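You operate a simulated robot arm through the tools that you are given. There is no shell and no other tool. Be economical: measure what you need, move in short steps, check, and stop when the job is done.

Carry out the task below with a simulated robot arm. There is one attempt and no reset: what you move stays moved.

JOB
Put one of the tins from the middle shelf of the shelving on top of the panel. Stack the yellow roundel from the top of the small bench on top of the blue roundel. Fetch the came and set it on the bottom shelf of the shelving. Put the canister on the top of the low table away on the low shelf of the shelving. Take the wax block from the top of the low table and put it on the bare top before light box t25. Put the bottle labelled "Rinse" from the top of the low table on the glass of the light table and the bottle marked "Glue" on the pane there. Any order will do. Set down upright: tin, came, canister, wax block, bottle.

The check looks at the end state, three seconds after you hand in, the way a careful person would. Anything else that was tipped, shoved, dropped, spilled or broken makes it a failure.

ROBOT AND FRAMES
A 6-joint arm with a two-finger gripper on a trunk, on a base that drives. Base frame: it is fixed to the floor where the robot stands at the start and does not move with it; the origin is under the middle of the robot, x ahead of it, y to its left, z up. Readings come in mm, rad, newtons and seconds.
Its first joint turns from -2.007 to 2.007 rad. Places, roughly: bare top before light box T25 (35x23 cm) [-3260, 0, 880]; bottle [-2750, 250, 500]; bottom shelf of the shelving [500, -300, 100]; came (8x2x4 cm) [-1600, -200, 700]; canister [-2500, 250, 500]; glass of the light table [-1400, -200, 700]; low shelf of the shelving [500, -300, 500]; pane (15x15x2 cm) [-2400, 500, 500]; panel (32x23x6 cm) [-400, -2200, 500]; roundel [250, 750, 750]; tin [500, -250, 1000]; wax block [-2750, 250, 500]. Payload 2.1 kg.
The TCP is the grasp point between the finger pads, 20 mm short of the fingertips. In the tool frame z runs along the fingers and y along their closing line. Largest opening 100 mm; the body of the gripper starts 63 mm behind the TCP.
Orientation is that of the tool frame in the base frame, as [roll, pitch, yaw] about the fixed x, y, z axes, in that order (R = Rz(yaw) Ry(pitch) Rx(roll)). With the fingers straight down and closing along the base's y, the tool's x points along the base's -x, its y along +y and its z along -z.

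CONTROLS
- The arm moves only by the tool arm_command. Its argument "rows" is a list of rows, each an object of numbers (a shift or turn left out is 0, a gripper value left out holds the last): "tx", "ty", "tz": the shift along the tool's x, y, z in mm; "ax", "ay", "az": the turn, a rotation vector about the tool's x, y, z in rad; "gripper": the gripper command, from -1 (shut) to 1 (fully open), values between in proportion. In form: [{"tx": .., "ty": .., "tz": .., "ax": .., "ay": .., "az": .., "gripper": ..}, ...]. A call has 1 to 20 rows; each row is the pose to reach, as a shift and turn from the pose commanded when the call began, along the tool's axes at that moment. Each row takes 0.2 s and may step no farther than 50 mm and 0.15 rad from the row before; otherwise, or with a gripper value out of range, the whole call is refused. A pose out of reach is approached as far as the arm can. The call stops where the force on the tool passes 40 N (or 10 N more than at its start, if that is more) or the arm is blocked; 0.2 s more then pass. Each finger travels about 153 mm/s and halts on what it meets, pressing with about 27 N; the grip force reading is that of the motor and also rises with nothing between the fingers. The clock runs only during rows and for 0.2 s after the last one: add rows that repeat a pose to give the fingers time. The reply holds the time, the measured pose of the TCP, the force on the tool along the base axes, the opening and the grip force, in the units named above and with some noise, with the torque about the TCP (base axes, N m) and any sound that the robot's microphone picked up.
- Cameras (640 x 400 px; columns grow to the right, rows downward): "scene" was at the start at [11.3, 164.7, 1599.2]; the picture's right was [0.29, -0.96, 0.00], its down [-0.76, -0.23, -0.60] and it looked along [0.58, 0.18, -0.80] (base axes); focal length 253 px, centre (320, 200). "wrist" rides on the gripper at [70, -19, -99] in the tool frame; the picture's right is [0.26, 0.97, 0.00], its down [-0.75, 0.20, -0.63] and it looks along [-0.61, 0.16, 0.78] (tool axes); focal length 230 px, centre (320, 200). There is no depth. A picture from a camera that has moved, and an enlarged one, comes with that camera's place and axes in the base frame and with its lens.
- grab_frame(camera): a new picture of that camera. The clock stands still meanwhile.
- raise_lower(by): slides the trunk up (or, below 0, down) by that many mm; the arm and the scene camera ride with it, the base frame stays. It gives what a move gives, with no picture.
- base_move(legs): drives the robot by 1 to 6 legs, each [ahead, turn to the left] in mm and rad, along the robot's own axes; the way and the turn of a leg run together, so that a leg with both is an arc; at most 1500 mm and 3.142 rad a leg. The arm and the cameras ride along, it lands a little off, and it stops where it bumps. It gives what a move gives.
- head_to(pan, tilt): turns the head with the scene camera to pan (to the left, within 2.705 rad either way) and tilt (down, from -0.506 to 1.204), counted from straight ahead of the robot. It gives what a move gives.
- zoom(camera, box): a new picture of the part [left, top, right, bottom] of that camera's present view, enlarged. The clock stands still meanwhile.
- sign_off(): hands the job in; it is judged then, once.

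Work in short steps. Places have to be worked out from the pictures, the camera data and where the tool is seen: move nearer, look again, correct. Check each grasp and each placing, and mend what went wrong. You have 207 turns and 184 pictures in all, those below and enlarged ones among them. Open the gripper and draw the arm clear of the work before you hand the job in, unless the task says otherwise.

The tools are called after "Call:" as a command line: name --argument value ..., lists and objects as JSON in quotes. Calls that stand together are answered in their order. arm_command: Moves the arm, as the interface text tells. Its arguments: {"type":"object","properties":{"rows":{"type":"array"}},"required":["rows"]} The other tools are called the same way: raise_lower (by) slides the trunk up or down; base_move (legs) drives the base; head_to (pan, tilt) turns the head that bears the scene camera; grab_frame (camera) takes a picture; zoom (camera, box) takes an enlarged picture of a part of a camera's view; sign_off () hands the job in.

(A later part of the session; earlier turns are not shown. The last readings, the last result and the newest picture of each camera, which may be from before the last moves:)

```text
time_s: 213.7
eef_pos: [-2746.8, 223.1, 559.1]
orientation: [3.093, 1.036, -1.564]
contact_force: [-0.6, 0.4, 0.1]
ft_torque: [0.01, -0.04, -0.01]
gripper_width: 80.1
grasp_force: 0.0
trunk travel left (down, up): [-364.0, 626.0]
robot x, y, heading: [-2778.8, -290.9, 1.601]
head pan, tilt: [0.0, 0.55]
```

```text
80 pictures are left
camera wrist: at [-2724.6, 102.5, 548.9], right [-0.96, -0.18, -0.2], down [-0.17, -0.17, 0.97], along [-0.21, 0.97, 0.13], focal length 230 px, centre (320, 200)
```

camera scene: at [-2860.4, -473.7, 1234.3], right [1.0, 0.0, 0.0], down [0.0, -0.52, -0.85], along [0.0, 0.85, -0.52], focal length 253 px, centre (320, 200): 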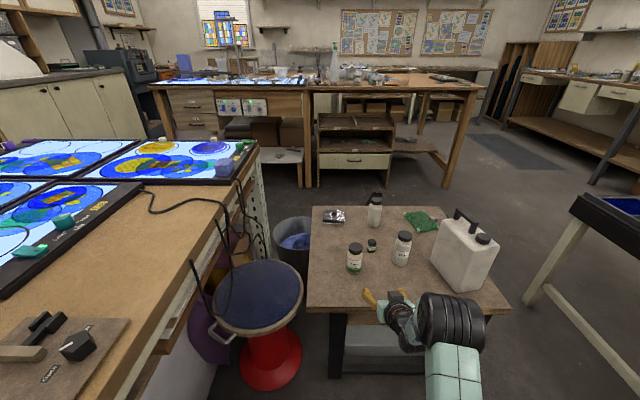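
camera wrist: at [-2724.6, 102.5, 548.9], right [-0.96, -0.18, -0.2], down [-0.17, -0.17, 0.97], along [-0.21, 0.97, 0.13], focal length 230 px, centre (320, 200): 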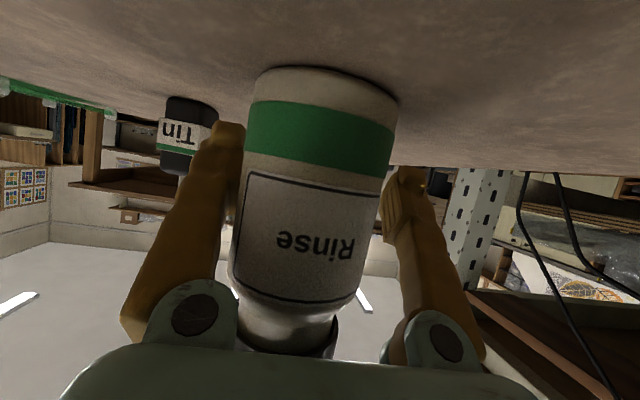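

Rinse is between the fingers. I close.

Call:
arm_command --rows '[{"gripper": 0.4}, {"gripper": 0.2}, {"gripper": -0.2}, {"gripper": -1}, {"gripper": -1}]'

Call:
raise_lower --by 40

Call:
grab_frame --camera "wrist"

```text
time_s: 214.9
eef_pos: [-2747.8, 221.9, 559.5]
orientation: [3.092, 1.039, -1.566]
contact_force: [-0.7, 0.3, -0.3]
ft_torque: [0.02, 0.03, -0.01]
gripper_width: 51.5
grasp_force: 26.9
trunk travel left (down, up): [-364.0, 626.0]
robot x, y, heading: [-2784.5, -286.5, 1.601]
head pan, tilt: [0.0, 0.55]
```

```text
time_s: 215.7
eef_pos: [-2748.3, 221.9, 598.7]
orientation: [3.093, 1.037, -1.565]
contact_force: [0.3, 0.2, -2.5]
ft_torque: [0.03, 0.03, -0.04]
gripper_width: 51.4
grasp_force: 27.0
trunk travel left (down, up): [-404.0, 586.0]
robot x, y, heading: [-2776.5, -291.5, 1.603]
head pan, tilt: [0.0, 0.55]
```

```text
79 pictures are left
camera wrist: at [-2724.6, 102.4, 589.0], right [-0.96, -0.18, -0.2], down [-0.17, -0.17, 0.97], along [-0.21, 0.97, 0.13], focal length 230 px, centre (320, 200)
```

wrist: 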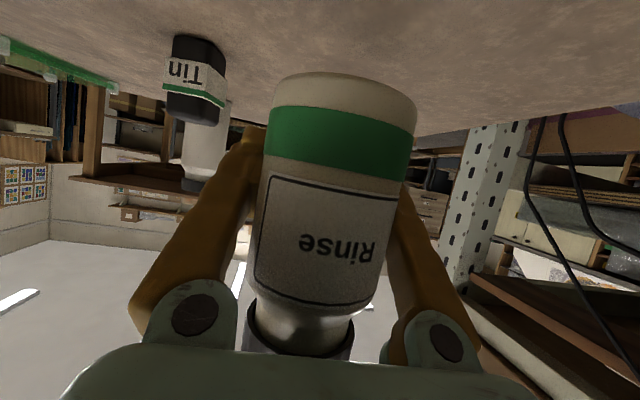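

Held (2.5 N). Back out, raise, and go to the light table's west side.

Call:
base_move --legs '[[-300, 0]]'

Call:
raise_lower --by 300

Call:
base_move --legs '[[0, -1.105], [760, 0], [0, -0.496]]'

Call:
head_to --pan 0.0 --tilt 0.65

Call:
grab_frame --camera "scene"

```text
time_s: 217.7
eef_pos: [-2738.5, -76.5, 598.9]
orientation: [3.09, 1.035, -1.567]
contact_force: [-0.5, 0.3, -1.0]
ft_torque: [0.04, -0.01, 0.04]
gripper_width: 51.8
grasp_force: 26.8
trunk travel left (down, up): [-404.0, 586.0]
robot x, y, heading: [-2773.5, -587.3, 1.597]
head pan, tilt: [0.0, 0.55]
```

```text
time_s: 220.7
eef_pos: [-2740.1, -76.9, 898.6]
orientation: [3.092, 1.036, -1.569]
contact_force: [-0.7, 0.1, -1.8]
ft_torque: [0.06, 0.01, -0.01]
gripper_width: 51.2
grasp_force: 26.9
trunk travel left (down, up): [-704.0, 286.0]
robot x, y, heading: [-2772.7, -590.0, 1.594]
head pan, tilt: [0.0, 0.55]
```

```text
time_s: 229.1
eef_pos: [-1589.9, -281.6, 899.3]
orientation: [3.093, 1.037, 3.114]
contact_force: [0.1, 0.3, -2.3]
ft_torque: [-0.01, -0.05, -0.03]
gripper_width: 51.8
grasp_force: 27.0
trunk travel left (down, up): [-704.0, 286.0]
robot x, y, heading: [-2102.5, -234.7, -0.012]
head pan, tilt: [0.0, 0.55]
```

```text
time_s: 229.7
eef_pos: [-1588.9, -282.4, 897.8]
orientation: [3.09, 1.036, 3.115]
contact_force: [0.6, -0.3, -0.9]
ft_torque: [-0.02, -0.03, 0.02]
gripper_width: 51.3
grasp_force: 27.1
trunk travel left (down, up): [-704.0, 286.0]
robot x, y, heading: [-2100.3, -229.7, -0.007]
head pan, tilt: [0.0, 0.649]
```

```text
78 pictures are left
camera scene: at [-2072.1, -92.0, 1510.5], right [-0.01, -1.0, 0.0], down [-0.6, 0.0, -0.8], along [0.8, 0.0, -0.6], focal length 253 px, centre (320, 200)
```

scene: 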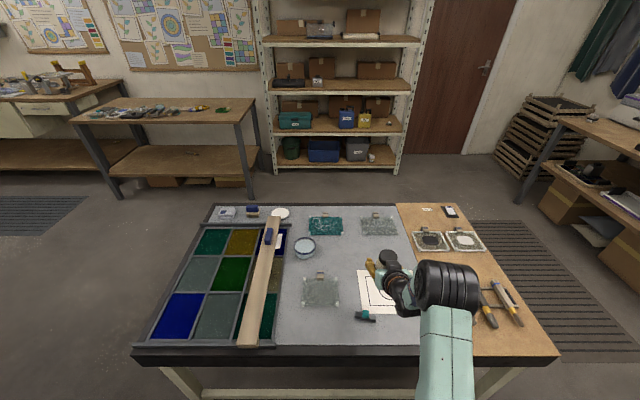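

Zoom on the light table's glass.

Call:
zoom --camera "scene" --box '[200, 190, 440, 350]'

```text
2.50 times, centred on (320, 270) of scene
camera zoom: at [-2072.1, -92.0, 1510.5], right [-0.01, -1.0, 0.0], down [-0.6, 0.0, -0.8], along [0.8, 0.0, -0.6], focal length 632 px, centre (320, 25)
```

zoom: 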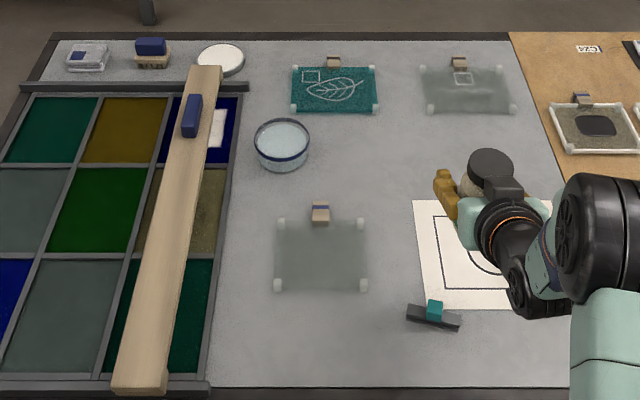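

The came is the small grey bar with a teal tag at ≈(−1639,−240). A free spot on the glass for Rinse is ≈(−1385,−208). I side-step, extend the arm, and check from above.

Call:
base_move --legs '[[0, 0.484], [158, 0], [0, -0.475]]'

Call:
arm_command --rows '[{"tx": -15, "tz": 26}, {"tx": -30, "tz": 52}, {"tx": -30, "tz": 52}]'

Call:
grab_frame --camera "scene"

```text
time_s: 233.9
eef_pos: [-1449.1, -208.5, 899.2]
orientation: [3.094, 1.037, 3.117]
contact_force: [-0.6, -0.6, -1.2]
ft_torque: [0.03, -0.04, 0.06]
gripper_width: 51.7
grasp_force: 27.0
trunk travel left (down, up): [-704.0, 286.0]
robot x, y, heading: [-1958.2, -160.3, -0.005]
head pan, tilt: [0.0, 0.649]
```

```text
time_s: 234.7
eef_pos: [-1388.4, -206.7, 899.0]
orientation: [3.094, 1.035, 3.117]
contact_force: [0.0, -0.2, -1.9]
ft_torque: [0.02, -0.06, 0.0]
gripper_width: 51.5
grasp_force: 26.4
trunk travel left (down, up): [-704.0, 286.0]
robot x, y, heading: [-1957.4, -160.5, -0.004]
head pan, tilt: [0.0, 0.649]
```

```text
76 pictures are left
camera scene: at [-1931.9, -19.3, 1510.5], right [0.0, -1.0, 0.0], down [-0.6, 0.0, -0.8], along [0.8, 0.0, -0.6], focal length 253 px, centre (320, 200)
```

scene: 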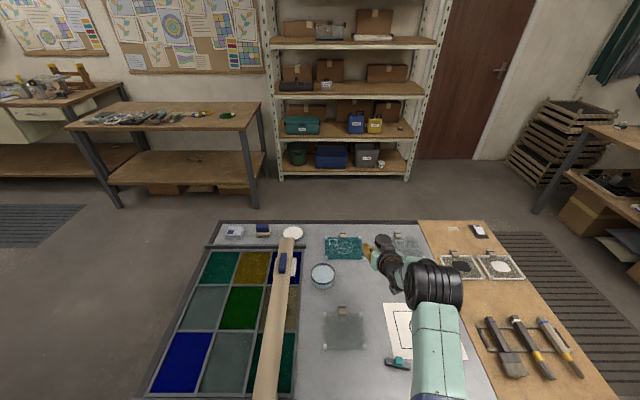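

Projected spot is clear. To keep the carriage off the table edge while lowering I back 25 mm and extend the arm 25 mm more, then lower.

Call:
base_move --legs '[[-25, 0]]'

Call:
arm_command --rows '[{"tx": -12.7, "tz": 21.5}, {"tx": -12.7, "tz": 21.5}]'

Call:
raise_lower --by -110

Call:
grab_frame --camera "wrist"

```text
time_s: 235.5
eef_pos: [-1411.8, -205.9, 898.8]
orientation: [3.093, 1.035, 3.118]
contact_force: [0.3, 0.3, -1.6]
ft_torque: [0.05, -0.03, -0.02]
gripper_width: 51.5
grasp_force: 26.9
trunk travel left (down, up): [-704.0, 286.0]
robot x, y, heading: [-1979.4, -160.4, -0.006]
head pan, tilt: [0.0, 0.649]
```

```text
time_s: 236.1
eef_pos: [-1388.9, -207.0, 899.7]
orientation: [3.094, 1.036, 3.116]
contact_force: [-0.2, 1.4, -0.9]
ft_torque: [0.01, -0.05, 0.0]
gripper_width: 51.4
grasp_force: 27.2
trunk travel left (down, up): [-704.0, 286.0]
robot x, y, heading: [-1982.2, -161.5, -0.001]
head pan, tilt: [0.0, 0.649]
```

```text
time_s: 237.5
eef_pos: [-1389.1, -207.1, 790.3]
orientation: [3.093, 1.035, 3.116]
contact_force: [1.1, -0.6, -2.0]
ft_torque: [0.0, -0.04, 0.02]
gripper_width: 51.5
grasp_force: 27.0
trunk travel left (down, up): [-594.0, 396.0]
robot x, y, heading: [-1980.7, -161.2, -0.005]
head pan, tilt: [0.0, 0.649]
```

```text
75 pictures are left
camera wrist: at [-1510.3, -226.9, 779.2], right [-0.15, 0.97, -0.2], down [-0.16, 0.17, 0.97], along [0.98, 0.18, 0.13], focal length 230 px, centre (320, 200)
```

wrist: 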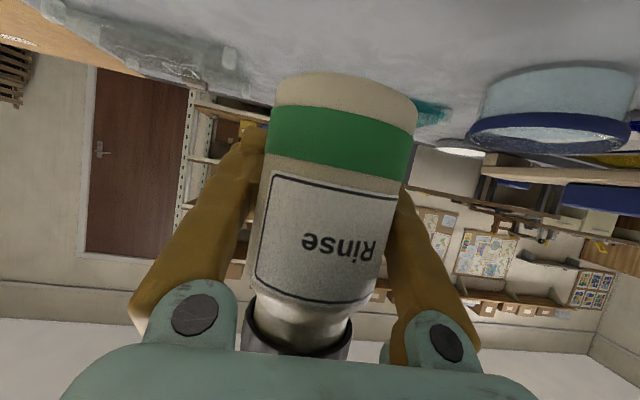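

Still clear. I lower in small steps until it touches.

Call:
raise_lower --by -15

Call:
raise_lower --by -6

Call:
raise_lower --by -4

```text
time_s: 238.1
eef_pos: [-1388.9, -205.8, 774.5]
orientation: [3.092, 1.035, 3.117]
contact_force: [-0.8, -0.7, -1.5]
ft_torque: [0.0, -0.02, -0.01]
gripper_width: 51.2
grasp_force: 27.1
trunk travel left (down, up): [-579.0, 411.0]
robot x, y, heading: [-1985.3, -159.0, -0.005]
head pan, tilt: [0.0, 0.649]
```

```text
time_s: 238.7
eef_pos: [-1387.8, -205.7, 769.3]
orientation: [3.092, 1.037, 3.116]
contact_force: [0.8, 0.1, -2.1]
ft_torque: [0.0, -0.06, -0.02]
gripper_width: 51.6
grasp_force: 27.0
trunk travel left (down, up): [-573.0, 417.0]
robot x, y, heading: [-1984.6, -161.1, -0.004]
head pan, tilt: [0.0, 0.649]
```

```text
time_s: 239.2
eef_pos: [-1389.9, -207.2, 763.6]
orientation: [3.092, 1.037, 3.117]
contact_force: [-0.1, 0.3, -1.7]
ft_torque: [0.03, -0.04, 0.0]
gripper_width: 51.4
grasp_force: 27.4
trunk travel left (down, up): [-569.0, 421.0]
robot x, y, heading: [-1982.7, -159.8, 0.0]
head pan, tilt: [0.0, 0.649]
```

Call:
raise_lower --by -5

Call:
raise_lower --by -4

Call:
zoom --camera "wrist" --box '[220, 30, 460, 180]'

```text
time_s: 239.8
eef_pos: [-1389.0, -205.7, 759.7]
orientation: [3.094, 1.035, 3.117]
contact_force: [0.2, 0.0, -2.0]
ft_torque: [0.01, -0.02, 0.01]
gripper_width: 51.3
grasp_force: 27.0
trunk travel left (down, up): [-564.0, 426.0]
robot x, y, heading: [-1982.7, -159.9, -0.0]
head pan, tilt: [0.0, 0.649]
```

```text
time_s: 240.3
eef_pos: [-1388.5, -207.6, 755.2]
orientation: [3.094, 1.037, 3.118]
contact_force: [0.1, 0.0, -1.5]
ft_torque: [0.02, -0.05, -0.01]
gripper_width: 51.7
grasp_force: 27.3
trunk travel left (down, up): [-560.0, 430.0]
robot x, y, heading: [-1987.6, -161.6, 0.0]
head pan, tilt: [0.0, 0.649]
```

```text
2.67 times, centred on (340, 105) of wrist
camera zoom: at [-1510.3, -226.9, 745.2], right [-0.15, 0.97, -0.2], down [-0.16, 0.17, 0.97], along [0.98, 0.18, 0.13], focal length 614 px, centre (267, 453)
```

zoom: 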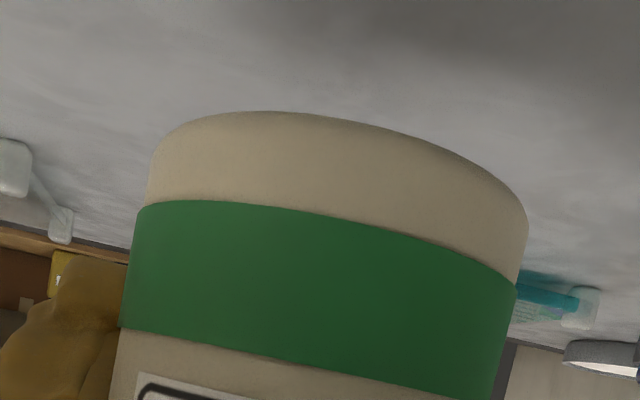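

Bottle base ≈707; continue.

Call:
raise_lower --by -5

Call:
raise_lower --by -4

Call:
raise_lower --by -4

```text
time_s: 240.8
eef_pos: [-1389.1, -207.6, 751.0]
orientation: [3.093, 1.035, 3.117]
contact_force: [0.1, 0.2, -1.5]
ft_torque: [0.01, -0.05, 0.01]
gripper_width: 51.6
grasp_force: 27.2
trunk travel left (down, up): [-555.0, 435.0]
robot x, y, heading: [-1989.4, -162.2, -0.002]
head pan, tilt: [0.0, 0.649]
```

```text
time_s: 241.4
eef_pos: [-1388.5, -206.8, 745.8]
orientation: [3.092, 1.036, 3.116]
contact_force: [-0.3, 0.3, -0.7]
ft_torque: [0.02, -0.06, 0.03]
gripper_width: 51.5
grasp_force: 26.7
trunk travel left (down, up): [-551.0, 439.0]
robot x, y, heading: [-1985.6, -158.7, -0.003]
head pan, tilt: [0.0, 0.649]
```

```text
time_s: 241.9
eef_pos: [-1388.6, -207.5, 742.8]
orientation: [3.093, 1.037, 3.116]
contact_force: [-0.4, -0.1, -0.7]
ft_torque: [0.02, -0.03, 0.0]
gripper_width: 51.5
grasp_force: 26.3
trunk travel left (down, up): [-547.0, 443.0]
robot x, y, heading: [-1987.1, -159.7, -0.004]
head pan, tilt: [0.0, 0.649]
```

Call:
raise_lower --by -4

Call:
zoom --camera "wrist" --box '[220, 30, 460, 180]'

```text
time_s: 242.4
eef_pos: [-1389.4, -206.8, 738.2]
orientation: [3.092, 1.038, 3.116]
contact_force: [-0.7, 1.3, -1.5]
ft_torque: [0.02, -0.04, 0.0]
gripper_width: 51.3
grasp_force: 27.3
trunk travel left (down, up): [-543.0, 447.0]
robot x, y, heading: [-1983.1, -159.5, -0.004]
head pan, tilt: [0.0, 0.649]
```

```text
2.67 times, centred on (340, 105) of wrist
camera zoom: at [-1510.3, -226.9, 728.2], right [-0.15, 0.97, -0.2], down [-0.16, 0.17, 0.97], along [0.98, 0.18, 0.13], focal length 614 px, centre (267, 453)
```

zoom: 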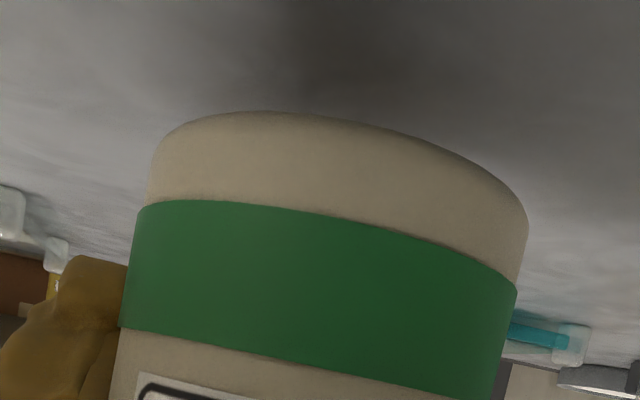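

Call:
raise_lower --by -5

Call:
raise_lower --by -4

Call:
raise_lower --by -3

Call:
raise_lower --by -3

```text
time_s: 243.0
eef_pos: [-1389.2, -206.7, 732.9]
orientation: [3.093, 1.037, 3.118]
contact_force: [-0.4, -0.2, -1.6]
ft_torque: [-0.01, -0.02, 0.02]
gripper_width: 51.6
grasp_force: 27.2
trunk travel left (down, up): [-538.0, 452.0]
robot x, y, heading: [-1986.0, -160.9, -0.007]
head pan, tilt: [0.0, 0.649]
```

```text
time_s: 243.5
eef_pos: [-1388.1, -206.6, 728.7]
orientation: [3.092, 1.039, 3.116]
contact_force: [-0.4, -1.1, -1.6]
ft_torque: [-0.02, -0.04, -0.01]
gripper_width: 51.4
grasp_force: 27.6
trunk travel left (down, up): [-534.0, 456.0]
robot x, y, heading: [-1984.0, -160.1, -0.004]
head pan, tilt: [0.0, 0.649]
```

```text
time_s: 244.0
eef_pos: [-1389.0, -206.3, 725.6]
orientation: [3.092, 1.037, 3.118]
contact_force: [-0.2, -0.7, -1.0]
ft_torque: [0.03, -0.06, 0.01]
gripper_width: 51.4
grasp_force: 27.0
trunk travel left (down, up): [-531.0, 459.0]
robot x, y, heading: [-1983.8, -159.3, -0.003]
head pan, tilt: [0.0, 0.649]
```

```text
time_s: 244.5
eef_pos: [-1389.1, -206.4, 722.3]
orientation: [3.093, 1.037, 3.118]
contact_force: [0.0, -0.9, -2.2]
ft_torque: [0.01, -0.03, 0.02]
gripper_width: 51.6
grasp_force: 26.6
trunk travel left (down, up): [-528.0, 462.0]
robot x, y, heading: [-1986.7, -161.7, -0.002]
head pan, tilt: [0.0, 0.649]
```

Call:
grab_frame --camera "wrist"

```text
72 pictures are left
camera wrist: at [-1510.3, -226.9, 713.2], right [-0.15, 0.97, -0.2], down [-0.16, 0.17, 0.97], along [0.98, 0.18, 0.13], focal length 230 px, centre (320, 200)
```

wrist: 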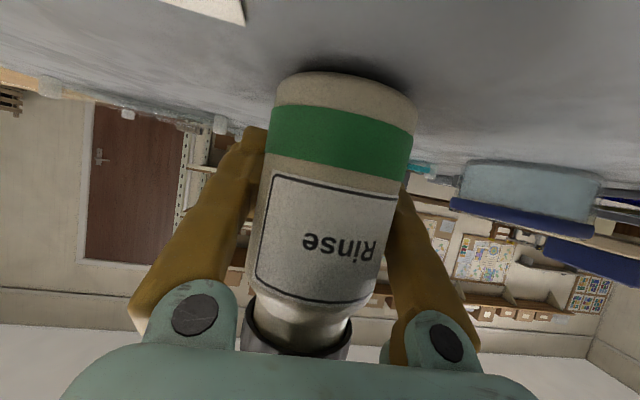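

Nearly there (contact shadow closing in).

Call:
raise_lower --by -4

Call:
raise_lower --by -3

Call:
raise_lower --by -3

```text
time_s: 245.1
eef_pos: [-1389.0, -205.9, 720.3]
orientation: [3.093, 1.039, 3.118]
contact_force: [1.4, 0.0, 1.3]
ft_torque: [-0.06, 0.01, -0.03]
gripper_width: 51.7
grasp_force: 27.2
trunk travel left (down, up): [-524.0, 466.0]
robot x, y, heading: [-1988.1, -160.7, -0.004]
head pan, tilt: [0.0, 0.649]
```

```text
time_s: 245.6
eef_pos: [-1389.3, -205.6, 720.6]
orientation: [3.093, 1.045, 3.119]
contact_force: [4.8, 0.2, 16.0]
ft_torque: [-0.43, 0.41, 0.16]
gripper_width: 51.2
grasp_force: 27.0
trunk travel left (down, up): [-521.0, 469.0]
robot x, y, heading: [-1985.8, -165.2, -0.003]
head pan, tilt: [0.0, 0.649]
```

```text
time_s: 246.1
eef_pos: [-1389.2, -206.7, 719.7]
orientation: [3.093, 1.054, 3.117]
contact_force: [11.1, -1.2, 33.1]
ft_torque: [-0.36, 1.25, 0.1]
gripper_width: 51.5
grasp_force: 27.1
trunk travel left (down, up): [-518.0, 472.0]
robot x, y, heading: [-1984.7, -160.8, -0.001]
head pan, tilt: [0.0, 0.649]
```

Touched down at TCP 720. I relieve, release, and withdraw straight back.

Call:
raise_lower --by 6

Call:
arm_command --rows '[{"gripper": 0.15}, {"gripper": 0.3}, {"gripper": 0.6}, {"gripper": 0.6}]'

Call:
base_move --legs '[[-120, 0]]'

Call:
grab_frame --camera "scene"

```text
time_s: 246.7
eef_pos: [-1390.5, -205.5, 718.2]
orientation: [3.091, 1.035, 3.12]
contact_force: [4.5, 0.8, 12.3]
ft_torque: [-0.24, -0.06, 0.09]
gripper_width: 51.4
grasp_force: 26.8
trunk travel left (down, up): [-524.0, 466.0]
robot x, y, heading: [-1984.2, -162.8, -0.007]
head pan, tilt: [0.0, 0.649]
```

```text
time_s: 247.7
eef_pos: [-1389.9, -205.9, 719.7]
orientation: [3.093, 1.035, 3.117]
contact_force: [0.5, 1.0, 0.9]
ft_torque: [-0.02, -0.02, 0.03]
gripper_width: 79.8
grasp_force: 0.1
trunk travel left (down, up): [-524.0, 466.0]
robot x, y, heading: [-1986.3, -155.8, -0.008]
head pan, tilt: [0.0, 0.649]
```

```text
time_s: 248.9
eef_pos: [-1510.1, -206.6, 719.2]
orientation: [3.092, 1.038, 3.119]
contact_force: [0.1, -0.1, 0.2]
ft_torque: [0.0, -0.01, 0.05]
gripper_width: 80.0
grasp_force: 0.1
trunk travel left (down, up): [-524.0, 466.0]
robot x, y, heading: [-2102.7, -158.4, 0.004]
head pan, tilt: [0.0, 0.649]
```

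```text
71 pictures are left
camera scene: at [-2078.1, -18.9, 1330.5], right [0.0, -1.0, 0.0], down [-0.6, 0.0, -0.8], along [0.8, 0.0, -0.6], focal length 253 px, centre (320, 200)
```

scene: 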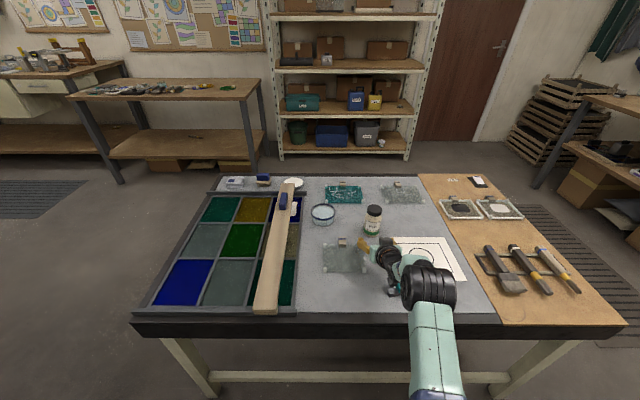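

Rinse stands on the glass. Next Glue: raise, retract the arm, and go round to the low table's south side.

Call:
raise_lower --by 220

Call:
arm_command --rows '[{"tx": 21, "tz": -36}, {"tx": 42, "tz": -72}, {"tx": 42, "tz": -72}]'

Call:
base_move --legs '[[63, 0], [0, -2.467], [707, 0], [0, 2.02], [0, 2.018]]'

Call:
raise_lower --by -330

Call:
grab_frame --camera "wrist"

```text
time_s: 251.2
eef_pos: [-1509.3, -205.6, 939.1]
orientation: [3.092, 1.037, 3.119]
contact_force: [0.3, -0.2, 0.0]
ft_torque: [0.02, 0.01, 0.02]
gripper_width: 80.1
grasp_force: 0.1
trunk travel left (down, up): [-744.0, 246.0]
robot x, y, heading: [-2104.0, -159.7, -0.001]
head pan, tilt: [0.0, 0.649]
```

```text
time_s: 252.0
eef_pos: [-1592.7, -206.4, 940.1]
orientation: [3.092, 1.037, 3.117]
contact_force: [0.3, -0.3, 0.0]
ft_torque: [0.02, -0.01, 0.0]
gripper_width: 79.7
grasp_force: 0.1
trunk travel left (down, up): [-744.0, 246.0]
robot x, y, heading: [-2101.0, -159.5, -0.006]
head pan, tilt: [0.0, 0.649]
```

```text
time_s: 271.9
eef_pos: [-2554.7, -99.7, 941.3]
orientation: [3.091, 1.036, -1.562]
contact_force: [-0.4, 0.4, -0.2]
ft_torque: [-0.02, -0.01, -0.02]
gripper_width: 80.1
grasp_force: 0.1
trunk travel left (down, up): [-744.0, 246.0]
robot x, y, heading: [-2587.4, -612.7, 1.599]
head pan, tilt: [0.0, 0.649]
```

```text
time_s: 275.2
eef_pos: [-2554.5, -100.2, 609.8]
orientation: [3.089, 1.038, -1.564]
contact_force: [-0.4, 0.3, 1.0]
ft_torque: [0.04, 0.0, -0.01]
gripper_width: 80.0
grasp_force: 0.1
trunk travel left (down, up): [-414.0, 576.0]
robot x, y, heading: [-2590.6, -614.3, 1.6]
head pan, tilt: [0.0, 0.649]
```

```text
70 pictures are left
camera wrist: at [-2531.4, -219.4, 600.8], right [-0.96, -0.18, -0.2], down [-0.17, -0.17, 0.97], along [-0.21, 0.97, 0.13], focal length 230 px, centre (320, 200)
```

wrist: 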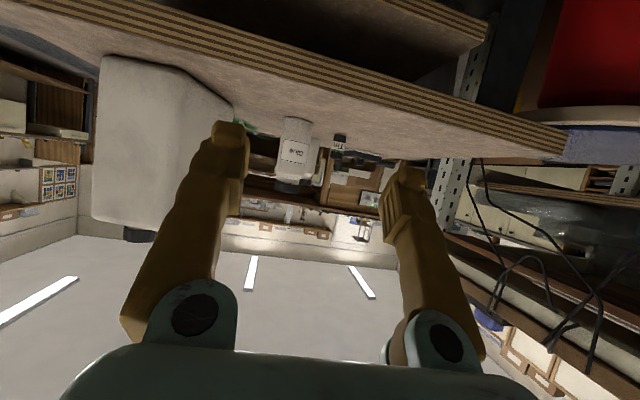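

Glue is nearly dead ahead (x≈−2559). I drive 250, lower, and look.

Call:
base_move --legs '[[0, -0.012], [255, 0]]'

Call:
raise_lower --by -45

Call:
grab_frame --camera "wrist"

```text
time_s: 277.4
eef_pos: [-2552.3, 154.5, 611.8]
orientation: [3.089, 1.037, -1.578]
contact_force: [0.2, 0.0, 0.0]
ft_torque: [-0.04, 0.0, 0.0]
gripper_width: 80.1
grasp_force: 0.1
trunk travel left (down, up): [-414.0, 576.0]
robot x, y, heading: [-2591.1, -360.2, 1.588]
head pan, tilt: [0.0, 0.649]
```

```text
time_s: 278.2
eef_pos: [-2552.6, 153.9, 566.0]
orientation: [3.09, 1.038, -1.577]
contact_force: [-0.5, 0.8, 0.0]
ft_torque: [-0.01, 0.01, 0.03]
gripper_width: 80.0
grasp_force: 0.1
trunk travel left (down, up): [-369.0, 621.0]
robot x, y, heading: [-2590.7, -354.7, 1.585]
head pan, tilt: [0.0, 0.649]
```

```text
69 pictures are left
camera wrist: at [-2530.1, 34.4, 555.7], right [-0.97, -0.17, -0.2], down [-0.17, -0.17, 0.97], along [-0.19, 0.97, 0.13], focal length 230 px, centre (320, 200)
```

wrist: 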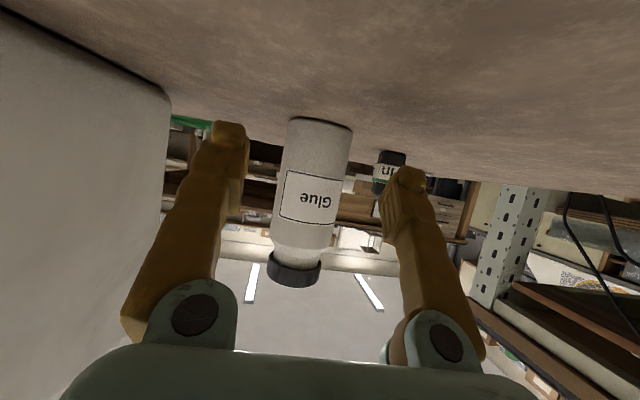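

Small correction left and forward 89, then close.

Call:
base_move --legs '[[0, 0.016], [89, 0]]'

Call:
arm_command --rows '[{"gripper": 0.4}, {"gripper": 0.2}, {"gripper": -0.2}, {"gripper": -1}, {"gripper": -1}]'

Call:
raise_lower --by 40

Call:
grab_frame --camera "wrist"

```text
time_s: 279.7
eef_pos: [-2563.6, 243.7, 565.7]
orientation: [3.091, 1.036, -1.561]
contact_force: [0.2, 0.3, 0.0]
ft_torque: [-0.03, 0.0, 0.0]
gripper_width: 80.0
grasp_force: 0.0
trunk travel left (down, up): [-369.0, 621.0]
robot x, y, heading: [-2590.9, -270.9, 1.603]
head pan, tilt: [0.0, 0.649]
```

```text
time_s: 280.9
eef_pos: [-2563.3, 243.5, 565.0]
orientation: [3.092, 1.037, -1.561]
contact_force: [1.1, -0.1, -0.4]
ft_torque: [-0.04, -0.12, 0.04]
gripper_width: 52.2
grasp_force: 27.0
trunk travel left (down, up): [-369.0, 621.0]
robot x, y, heading: [-2593.1, -273.8, 1.603]
head pan, tilt: [0.0, 0.649]
```

```text
time_s: 281.7
eef_pos: [-2563.5, 244.3, 606.2]
orientation: [3.091, 1.036, -1.561]
contact_force: [-0.7, 0.7, -1.3]
ft_torque: [0.02, 0.02, 0.01]
gripper_width: 52.0
grasp_force: 27.0
trunk travel left (down, up): [-409.0, 581.0]
robot x, y, heading: [-2594.7, -270.7, 1.604]
head pan, tilt: [0.0, 0.649]
```

```text
68 pictures are left
camera wrist: at [-2539.5, 124.5, 595.6], right [-0.96, -0.18, -0.2], down [-0.17, -0.17, 0.97], along [-0.21, 0.97, 0.13], focal length 230 px, centre (320, 200)
```

wrist: 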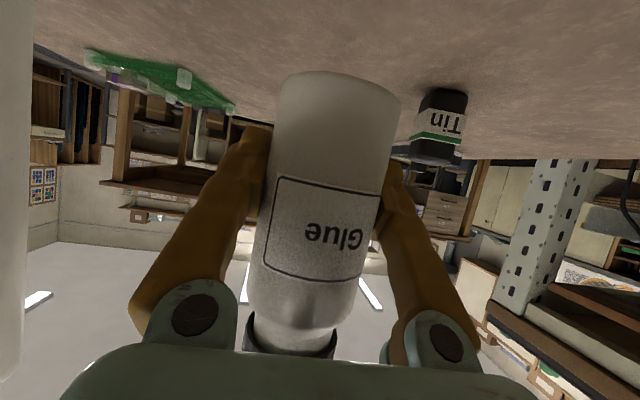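

Glue is held. The pane is out of reach from here, so I go round: back out, raise, and line up with the gap between the tables.

Call:
base_move --legs '[[-330, 0]]'

Call:
raise_lower --by 300

Call:
base_move --legs '[[0, -1.603], [606, 0], [0, 1.571]]'

Call:
head_to --pan 0.0 --tilt 0.7

Call:
grab_frame --camera "scene"

```text
time_s: 283.9
eef_pos: [-2552.2, -85.7, 605.9]
orientation: [3.089, 1.037, -1.561]
contact_force: [0.0, 0.2, -1.8]
ft_torque: [0.02, 0.0, -0.01]
gripper_width: 51.6
grasp_force: 27.2
trunk travel left (down, up): [-409.0, 581.0]
robot x, y, heading: [-2580.3, -600.0, 1.601]
head pan, tilt: [0.0, 0.649]
```

```text
time_s: 286.9
eef_pos: [-2552.8, -85.2, 905.0]
orientation: [3.092, 1.036, -1.562]
contact_force: [0.0, -0.9, -1.9]
ft_torque: [0.03, -0.02, -0.01]
gripper_width: 51.6
grasp_force: 27.5
trunk travel left (down, up): [-709.0, 281.0]
robot x, y, heading: [-2582.6, -597.4, 1.604]
head pan, tilt: [0.0, 0.649]
```

```text
time_s: 298.0
eef_pos: [-1940.5, -78.7, 904.9]
orientation: [3.093, 1.037, -1.577]
contact_force: [0.8, 0.6, -0.9]
ft_torque: [0.03, -0.02, 0.01]
gripper_width: 51.6
grasp_force: 26.7
trunk travel left (down, up): [-709.0, 281.0]
robot x, y, heading: [-1978.4, -592.9, 1.585]
head pan, tilt: [0.0, 0.649]
```

```text
time_s: 298.6
eef_pos: [-1941.1, -79.6, 905.4]
orientation: [3.09, 1.034, -1.578]
contact_force: [-0.5, -0.2, -2.0]
ft_torque: [0.0, 0.02, -0.02]
gripper_width: 51.5
grasp_force: 26.5
trunk travel left (down, up): [-709.0, 281.0]
robot x, y, heading: [-1976.8, -592.2, 1.589]
head pan, tilt: [0.0, 0.7]
```

```text
67 pictures are left
camera scene: at [-2119.4, -568.2, 1511.1], right [1.0, 0.02, 0.0], down [0.01, -0.64, -0.76], along [-0.01, 0.76, -0.64], focal length 253 px, centre (320, 200)
```

scene: 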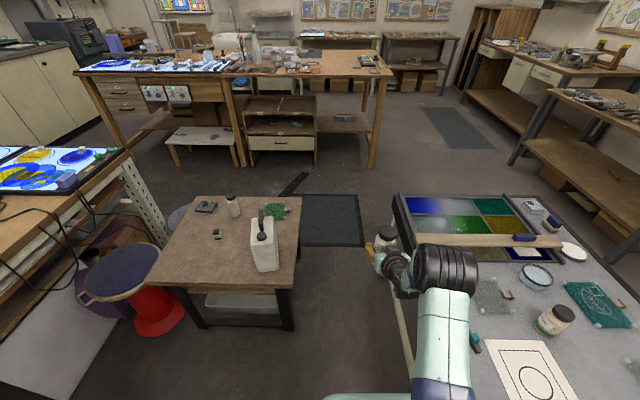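

Gap between the tables is ≈510 mm (x −2240…−1730). I enter with correction toward x≈−1985, checking the pose half-way.

Call:
base_move --legs '[[500, 0], [0, -0.017]]'

```text
time_s: 301.9
eef_pos: [-1938.7, 415.6, 904.9]
orientation: [3.09, 1.036, -1.597]
contact_force: [-0.3, -0.1, -2.5]
ft_torque: [-0.04, 0.0, -0.01]
gripper_width: 51.7
grasp_force: 27.2
trunk travel left (down, up): [-709.0, 281.0]
robot x, y, heading: [-1985.8, -94.8, 1.569]
head pan, tilt: [0.0, 0.7]
```

Good line: x=−1986, heading 1.569. I drive through, then around to the table's north side.

Call:
base_move --legs '[[1185, 0], [0, 1.571], [360, 0], [0, 1.571]]'

Call:
grab_frame --camera "scene"

```text
time_s: 317.5
eef_pos: [-2376.5, 572.6, 904.5]
orientation: [3.09, 1.036, 1.575]
contact_force: [0.0, 0.5, -1.7]
ft_torque: [-0.03, 0.04, -0.02]
gripper_width: 51.5
grasp_force: 27.1
trunk travel left (down, up): [-709.0, 281.0]
robot x, y, heading: [-2341.8, 1085.8, -1.545]
head pan, tilt: [0.0, 0.7]
```

```text
66 pictures are left
camera scene: at [-2203.4, 1065.2, 1511.1], right [-1.0, -0.03, 0.0], down [-0.02, 0.64, -0.76], along [0.02, -0.76, -0.64], focal length 253 px, centre (320, 200)
```

scene: 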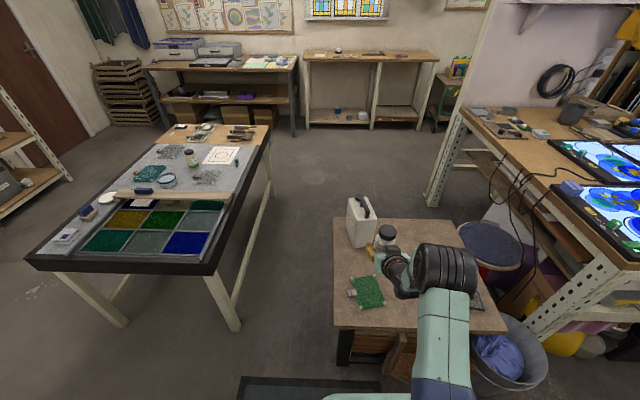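

Zoom on the pane.

Call:
zoom --camera "scene" --box '[325, 190, 425, 330]'

```text
2.86 times, centred on (375, 260) of scene
camera zoom: at [-2203.4, 1065.2, 1511.1], right [-1.0, -0.03, 0.0], down [-0.02, 0.64, -0.76], along [0.02, -0.76, -0.64], focal length 723 px, centre (163, 29)
```

zoom: 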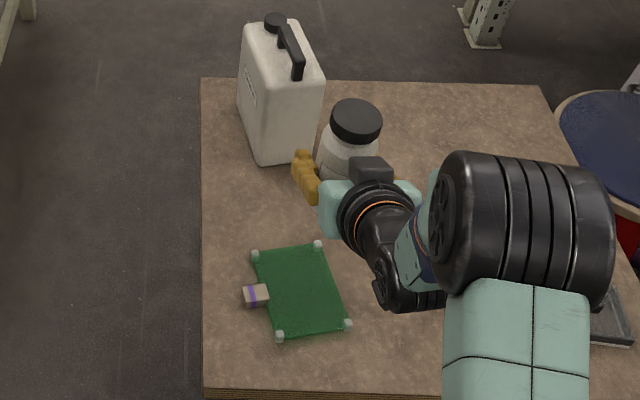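

Pane centre ≈(−2394,485), with a tag on its +x side. I line up, then lower to just above.

Call:
base_move --legs '[[0, -0.037], [87, 0]]'

Call:
raise_lower --by -270

Call:
grab_frame --camera "wrist"

Call:
zoom --camera "scene" --box '[325, 230, 425, 350]'

```text
time_s: 319.0
eef_pos: [-2396.7, 491.5, 907.2]
orientation: [3.09, 1.039, 1.541]
contact_force: [1.0, -0.6, -2.0]
ft_torque: [-0.03, 0.01, -0.02]
gripper_width: 51.5
grasp_force: 27.1
trunk travel left (down, up): [-709.0, 281.0]
robot x, y, heading: [-2346.0, 1000.5, -1.576]
head pan, tilt: [0.0, 0.7]
```

```text
time_s: 321.8
eef_pos: [-2397.0, 488.9, 635.3]
orientation: [3.091, 1.034, 1.539]
contact_force: [-0.2, 0.1, -1.5]
ft_torque: [-0.03, 0.05, 0.01]
gripper_width: 51.4
grasp_force: 26.6
trunk travel left (down, up): [-439.0, 551.0]
robot x, y, heading: [-2344.4, 999.4, -1.581]
head pan, tilt: [0.0, 0.7]
```

```text
64 pictures are left
camera wrist: at [-2416.8, 609.6, 625.5], right [0.97, 0.14, -0.2], down [0.17, 0.16, 0.97], along [0.17, -0.98, 0.13], focal length 230 px, centre (320, 200)
```

wrist: 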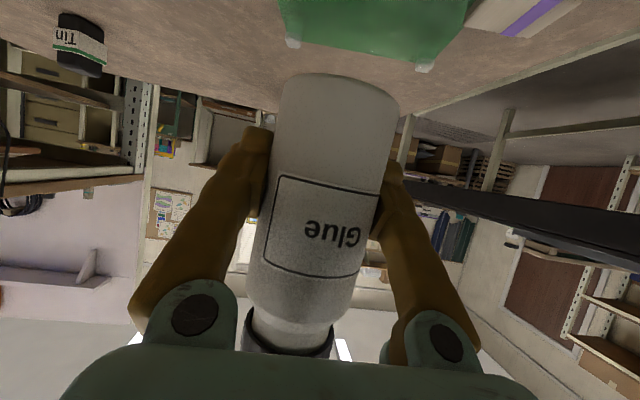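

```text
3.33 times, centred on (375, 290) of scene
camera zoom: at [-2205.2, 974.7, 1241.2], right [-1.0, 0.01, 0.0], down [0.01, 0.64, -0.76], along [-0.01, -0.76, -0.64], focal length 843 px, centre (137, -100)
```

zoom: 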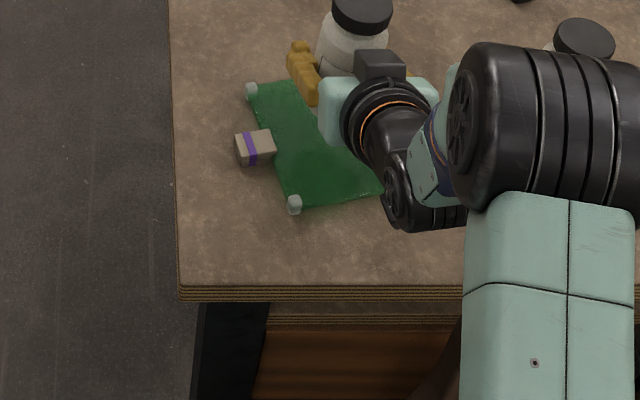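

Centred over the pane. Lowering to contact.

Call:
raise_lower --by -40

Call:
raise_lower --by -6

Call:
raise_lower --by -4

Call:
grab_frame --camera "wrist"

```text
time_s: 322.6
eef_pos: [-2395.4, 489.6, 595.5]
orientation: [3.092, 1.033, 1.539]
contact_force: [0.7, 0.3, -1.1]
ft_torque: [0.0, 0.01, 0.0]
gripper_width: 51.1
grasp_force: 26.8
trunk travel left (down, up): [-399.0, 591.0]
robot x, y, heading: [-2344.8, 1000.1, -1.58]
head pan, tilt: [0.0, 0.7]
```

```text
time_s: 323.1
eef_pos: [-2396.1, 489.1, 589.7]
orientation: [3.09, 1.034, 1.539]
contact_force: [1.3, 0.1, -1.8]
ft_torque: [-0.05, -0.05, -0.01]
gripper_width: 51.4
grasp_force: 27.2
trunk travel left (down, up): [-393.0, 597.0]
robot x, y, heading: [-2345.0, 998.7, -1.578]
head pan, tilt: [0.0, 0.7]
```

```text
time_s: 323.7
eef_pos: [-2396.4, 488.9, 585.4]
orientation: [3.09, 1.036, 1.539]
contact_force: [-0.1, 0.2, -2.1]
ft_torque: [0.0, 0.03, -0.01]
gripper_width: 51.4
grasp_force: 27.3
trunk travel left (down, up): [-389.0, 601.0]
robot x, y, heading: [-2341.5, 1000.8, -1.575]
head pan, tilt: [0.0, 0.7]
```

```text
62 pictures are left
camera wrist: at [-2416.8, 609.7, 575.5], right [0.97, 0.14, -0.2], down [0.17, 0.16, 0.97], along [0.17, -0.98, 0.13], focal length 230 px, centre (320, 200)
```

wrist: 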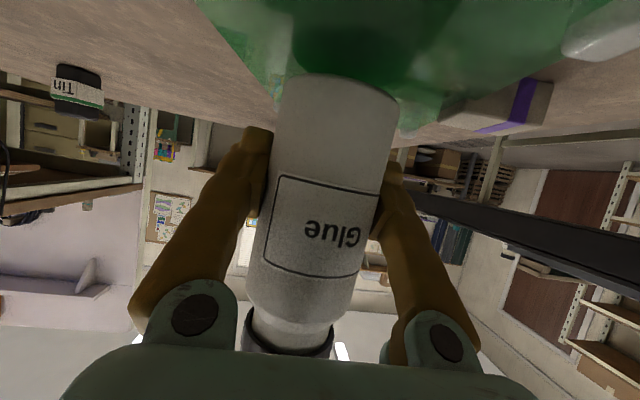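

Call:
raise_lower --by -4

Call:
raise_lower --by -3

Call:
raise_lower --by -3

```text
time_s: 324.2
eef_pos: [-2396.1, 488.9, 581.2]
orientation: [3.089, 1.035, 1.539]
contact_force: [0.0, -0.7, -2.2]
ft_torque: [0.01, -0.02, 0.0]
gripper_width: 51.3
grasp_force: 27.3
trunk travel left (down, up): [-385.0, 605.0]
robot x, y, heading: [-2343.7, 1002.6, -1.577]
head pan, tilt: [0.0, 0.7]
```

```text
time_s: 324.7
eef_pos: [-2395.4, 488.4, 580.0]
orientation: [3.09, 1.039, 1.539]
contact_force: [-0.2, -0.5, 3.8]
ft_torque: [-0.02, 0.13, 0.01]
gripper_width: 51.4
grasp_force: 27.5
trunk travel left (down, up): [-382.0, 608.0]
robot x, y, heading: [-2346.2, 1001.2, -1.579]
head pan, tilt: [0.0, 0.7]
```

```text
time_s: 325.2
eef_pos: [-2395.4, 489.3, 578.7]
orientation: [3.092, 1.045, 1.541]
contact_force: [0.8, -3.2, 20.5]
ft_torque: [0.19, 0.52, 0.05]
gripper_width: 51.7
grasp_force: 27.0
trunk travel left (down, up): [-379.0, 611.0]
robot x, y, heading: [-2343.7, 997.8, -1.586]
head pan, tilt: [0.0, 0.7]
```

Contact on the pane. Relieve, open moderately, withdraw.

Call:
raise_lower --by 4

Call:
arm_command --rows '[{"gripper": 0.12}, {"gripper": 0.25}, {"gripper": 0.36}, {"gripper": 0.36}]'

Call:
base_move --legs '[[-130, 0]]'

Call:
grab_frame --camera "scene"

Call:
zoom --camera "scene" --box '[320, 180, 500, 320]'

```text
time_s: 325.8
eef_pos: [-2396.0, 490.5, 579.4]
orientation: [3.09, 1.035, 1.539]
contact_force: [0.9, -1.4, 6.7]
ft_torque: [-0.06, 0.26, 0.04]
gripper_width: 51.5
grasp_force: 27.2
trunk travel left (down, up): [-383.0, 607.0]
robot x, y, heading: [-2345.4, 998.0, -1.58]
head pan, tilt: [0.0, 0.7]
```

```text
time_s: 326.8
eef_pos: [-2395.5, 487.8, 578.2]
orientation: [3.091, 1.036, 1.54]
contact_force: [-0.2, 0.5, 0.7]
ft_torque: [-0.05, 0.04, 0.0]
gripper_width: 67.9
grasp_force: 0.0
trunk travel left (down, up): [-383.0, 607.0]
robot x, y, heading: [-2344.3, 1000.6, -1.577]
head pan, tilt: [0.0, 0.7]
```

```text
time_s: 328.1
eef_pos: [-2394.7, 619.4, 579.4]
orientation: [3.091, 1.037, 1.538]
contact_force: [0.1, -0.2, 0.4]
ft_torque: [0.01, -0.01, 0.0]
gripper_width: 67.9
grasp_force: 0.1
trunk travel left (down, up): [-383.0, 607.0]
robot x, y, heading: [-2347.0, 1131.1, -1.581]
head pan, tilt: [0.0, 0.7]
```

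```text
61 pictures are left
camera scene: at [-2203.9, 1105.0, 1185.1], right [-1.0, 0.01, 0.0], down [0.01, 0.64, -0.77], along [-0.01, -0.77, -0.64], focal length 253 px, centre (320, 200)
```

scene: 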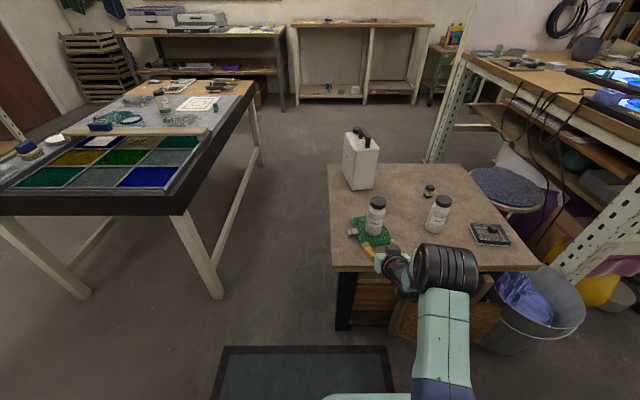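

```text
2.86 times, centred on (410, 250) of scene
camera zoom: at [-2203.9, 1105.0, 1185.1], right [-1.0, 0.01, 0.0], down [0.01, 0.64, -0.77], along [-0.01, -0.77, -0.64], focal length 723 px, centre (63, 57)
```

zoom: 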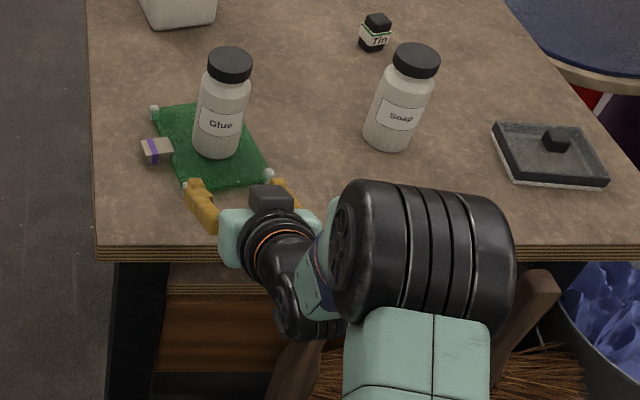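

Glue stands on the pane. Now to identify the wax block: zoom on the dish at the table's corner.

Call:
zoom --camera "scene" --box '[410, 175, 530, 255]'

```text
5.00 times, centred on (470, 215) of scene
camera zoom: at [-2203.9, 1105.0, 1185.1], right [-1.0, 0.01, 0.0], down [0.01, 0.64, -0.77], along [-0.01, -0.77, -0.64], focal length 1265 px, centre (-430, 125)
```

zoom: 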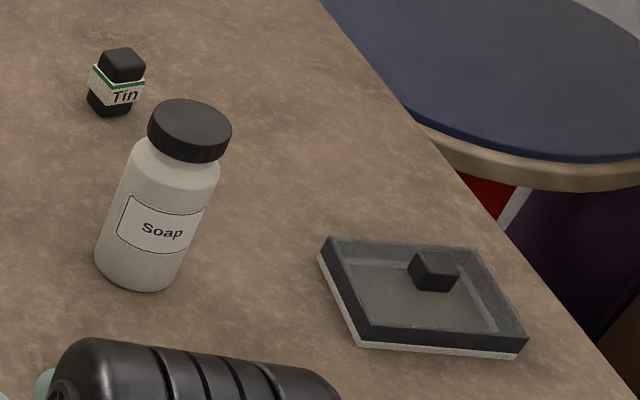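

The black banded block labelled "Tin…" at ≈(−2665,303) is the wax block (it matches the listed place; the dish is elsewhere). I'll fetch it from the south: raise and go back through the gap.

Call:
raise_lower --by 330

Call:
base_move --legs '[[0, 1.581], [362, 0], [0, -1.571]]'

```text
time_s: 331.3
eef_pos: [-2394.6, 619.1, 910.0]
orientation: [3.092, 1.035, 1.541]
contact_force: [0.0, 0.7, 0.0]
ft_torque: [-0.02, 0.02, 0.02]
gripper_width: 68.3
grasp_force: 0.1
trunk travel left (down, up): [-713.0, 277.0]
robot x, y, heading: [-2345.8, 1131.1, -1.582]
head pan, tilt: [0.0, 0.7]
```

```text
time_s: 341.3
eef_pos: [-2026.9, 617.4, 910.3]
orientation: [3.09, 1.035, 1.544]
contact_force: [0.0, 0.6, 0.1]
ft_torque: [-0.01, -0.02, 0.01]
gripper_width: 67.9
grasp_force: 0.1
trunk travel left (down, up): [-713.0, 277.0]
robot x, y, heading: [-1978.8, 1134.5, -1.575]
head pan, tilt: [0.0, 0.7]
```

Aligned with the gap (x −1979, heading −1.575). Drive through, then reverse west and face the table.

Call:
base_move --legs '[[1000, 0], [734, 0], [0, 1.575], [-723, 0], [0, 1.571]]'

Call:
raise_lower --by -330

Call:
grab_frame --camera "wrist"

```text
time_s: 361.2
eef_pos: [-2646.2, -77.7, 908.9]
orientation: [3.091, 1.034, -1.614]
contact_force: [0.1, 0.1, 0.1]
ft_torque: [0.02, 0.0, -0.01]
gripper_width: 67.9
grasp_force: 0.2
trunk travel left (down, up): [-713.0, 277.0]
robot x, y, heading: [-2703.1, -589.9, 1.549]
head pan, tilt: [0.0, 0.7]
```

```text
time_s: 364.4
eef_pos: [-2646.2, -75.6, 580.5]
orientation: [3.092, 1.036, -1.614]
contact_force: [-0.7, -0.5, 0.5]
ft_torque: [-0.03, -0.02, -0.03]
gripper_width: 68.0
grasp_force: 0.1
trunk travel left (down, up): [-383.0, 607.0]
robot x, y, heading: [-2703.1, -591.0, 1.551]
head pan, tilt: [0.0, 0.7]
```

```text
58 pictures are left
camera wrist: at [-2629.1, -197.6, 569.6], right [-0.97, -0.13, -0.2], down [-0.18, -0.16, 0.97], along [-0.16, 0.98, 0.13], focal length 230 px, centre (320, 200)
```

wrist: 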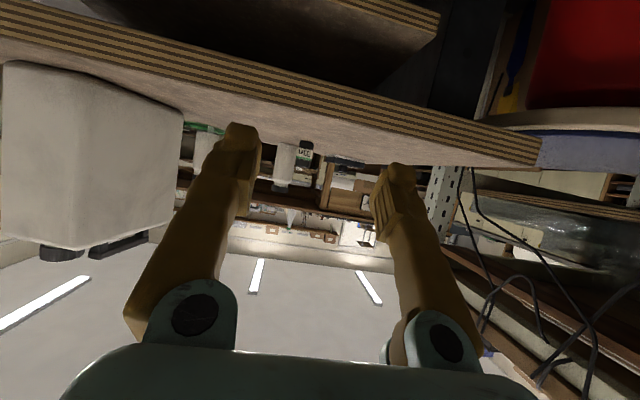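

Wax block ≈ x −2658. Adjust heading, drive closer, and look.

Call:
base_move --legs '[[0, 0.02], [285, 0]]'

Call:
raise_lower --by -34

Call:
grab_frame --camera "wrist"

```text
time_s: 366.8
eef_pos: [-2655.3, 206.0, 579.4]
orientation: [3.09, 1.034, -1.595]
contact_force: [-0.7, -0.3, 0.0]
ft_torque: [0.0, 0.03, 0.01]
gripper_width: 67.9
grasp_force: 0.0
trunk travel left (down, up): [-383.0, 607.0]
robot x, y, heading: [-2704.2, -305.6, 1.569]
head pan, tilt: [0.0, 0.7]
```

```text
time_s: 367.5
eef_pos: [-2656.3, 206.3, 550.2]
orientation: [3.094, 1.047, -1.591]
contact_force: [0.6, 5.1, 37.1]
ft_torque: [-5.22, -0.71, 0.16]
gripper_width: 68.2
grasp_force: 0.1
trunk travel left (down, up): [-349.0, 641.0]
robot x, y, heading: [-2703.6, -305.9, 1.568]
head pan, tilt: [0.0, 0.7]
```

```text
57 pictures are left
camera wrist: at [-2636.0, 86.4, 539.4], right [-0.97, -0.15, -0.2], down [-0.17, -0.17, 0.97], along [-0.18, 0.97, 0.14], focal length 230 px, centre (320, 200)
```

wrist: 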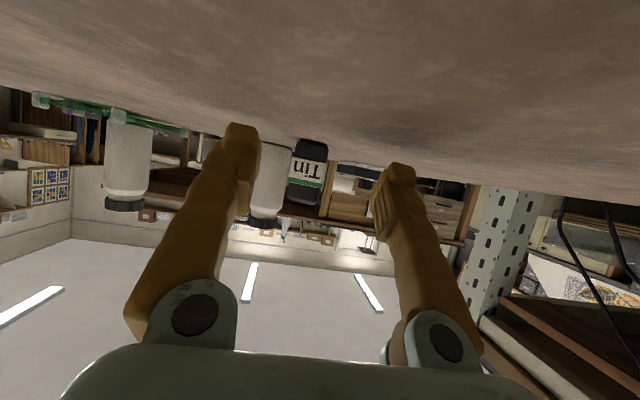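

The camera housing touched the table (37 N). I raise 45 mm at once and steepen the tool to 45° so the camera rides higher.

Call:
raise_lower --by 45

Call:
arm_command --rows '[{"ay": 0.13}, {"ay": 0.25}, {"ay": 0.25}]'

Call:
grab_frame --camera "wrist"

```text
time_s: 368.4
eef_pos: [-2655.4, 206.1, 589.2]
orientation: [3.091, 1.034, -1.596]
contact_force: [-0.5, 0.4, 0.0]
ft_torque: [-0.02, -0.02, 0.0]
gripper_width: 68.1
grasp_force: 0.0
trunk travel left (down, up): [-394.0, 596.0]
robot x, y, heading: [-2701.9, -306.0, 1.572]
head pan, tilt: [0.0, 0.7]
```

```text
time_s: 369.2
eef_pos: [-2655.2, 206.2, 590.8]
orientation: [3.104, 0.788, -1.578]
contact_force: [0.4, 0.3, 1.3]
ft_torque: [0.03, 0.03, -0.02]
gripper_width: 68.2
grasp_force: 0.0
trunk travel left (down, up): [-394.0, 596.0]
robot x, y, heading: [-2702.3, -303.3, 1.565]
head pan, tilt: [0.0, 0.7]
```

```text
56 pictures are left
camera wrist: at [-2635.1, 88.0, 611.0], right [-0.97, -0.2, -0.16], down [-0.18, 0.08, 0.98], along [-0.18, 0.98, -0.12], focal length 230 px, centre (320, 200)
```

wrist: 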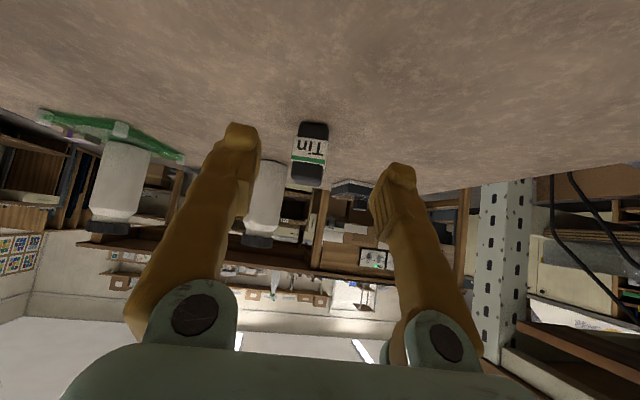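

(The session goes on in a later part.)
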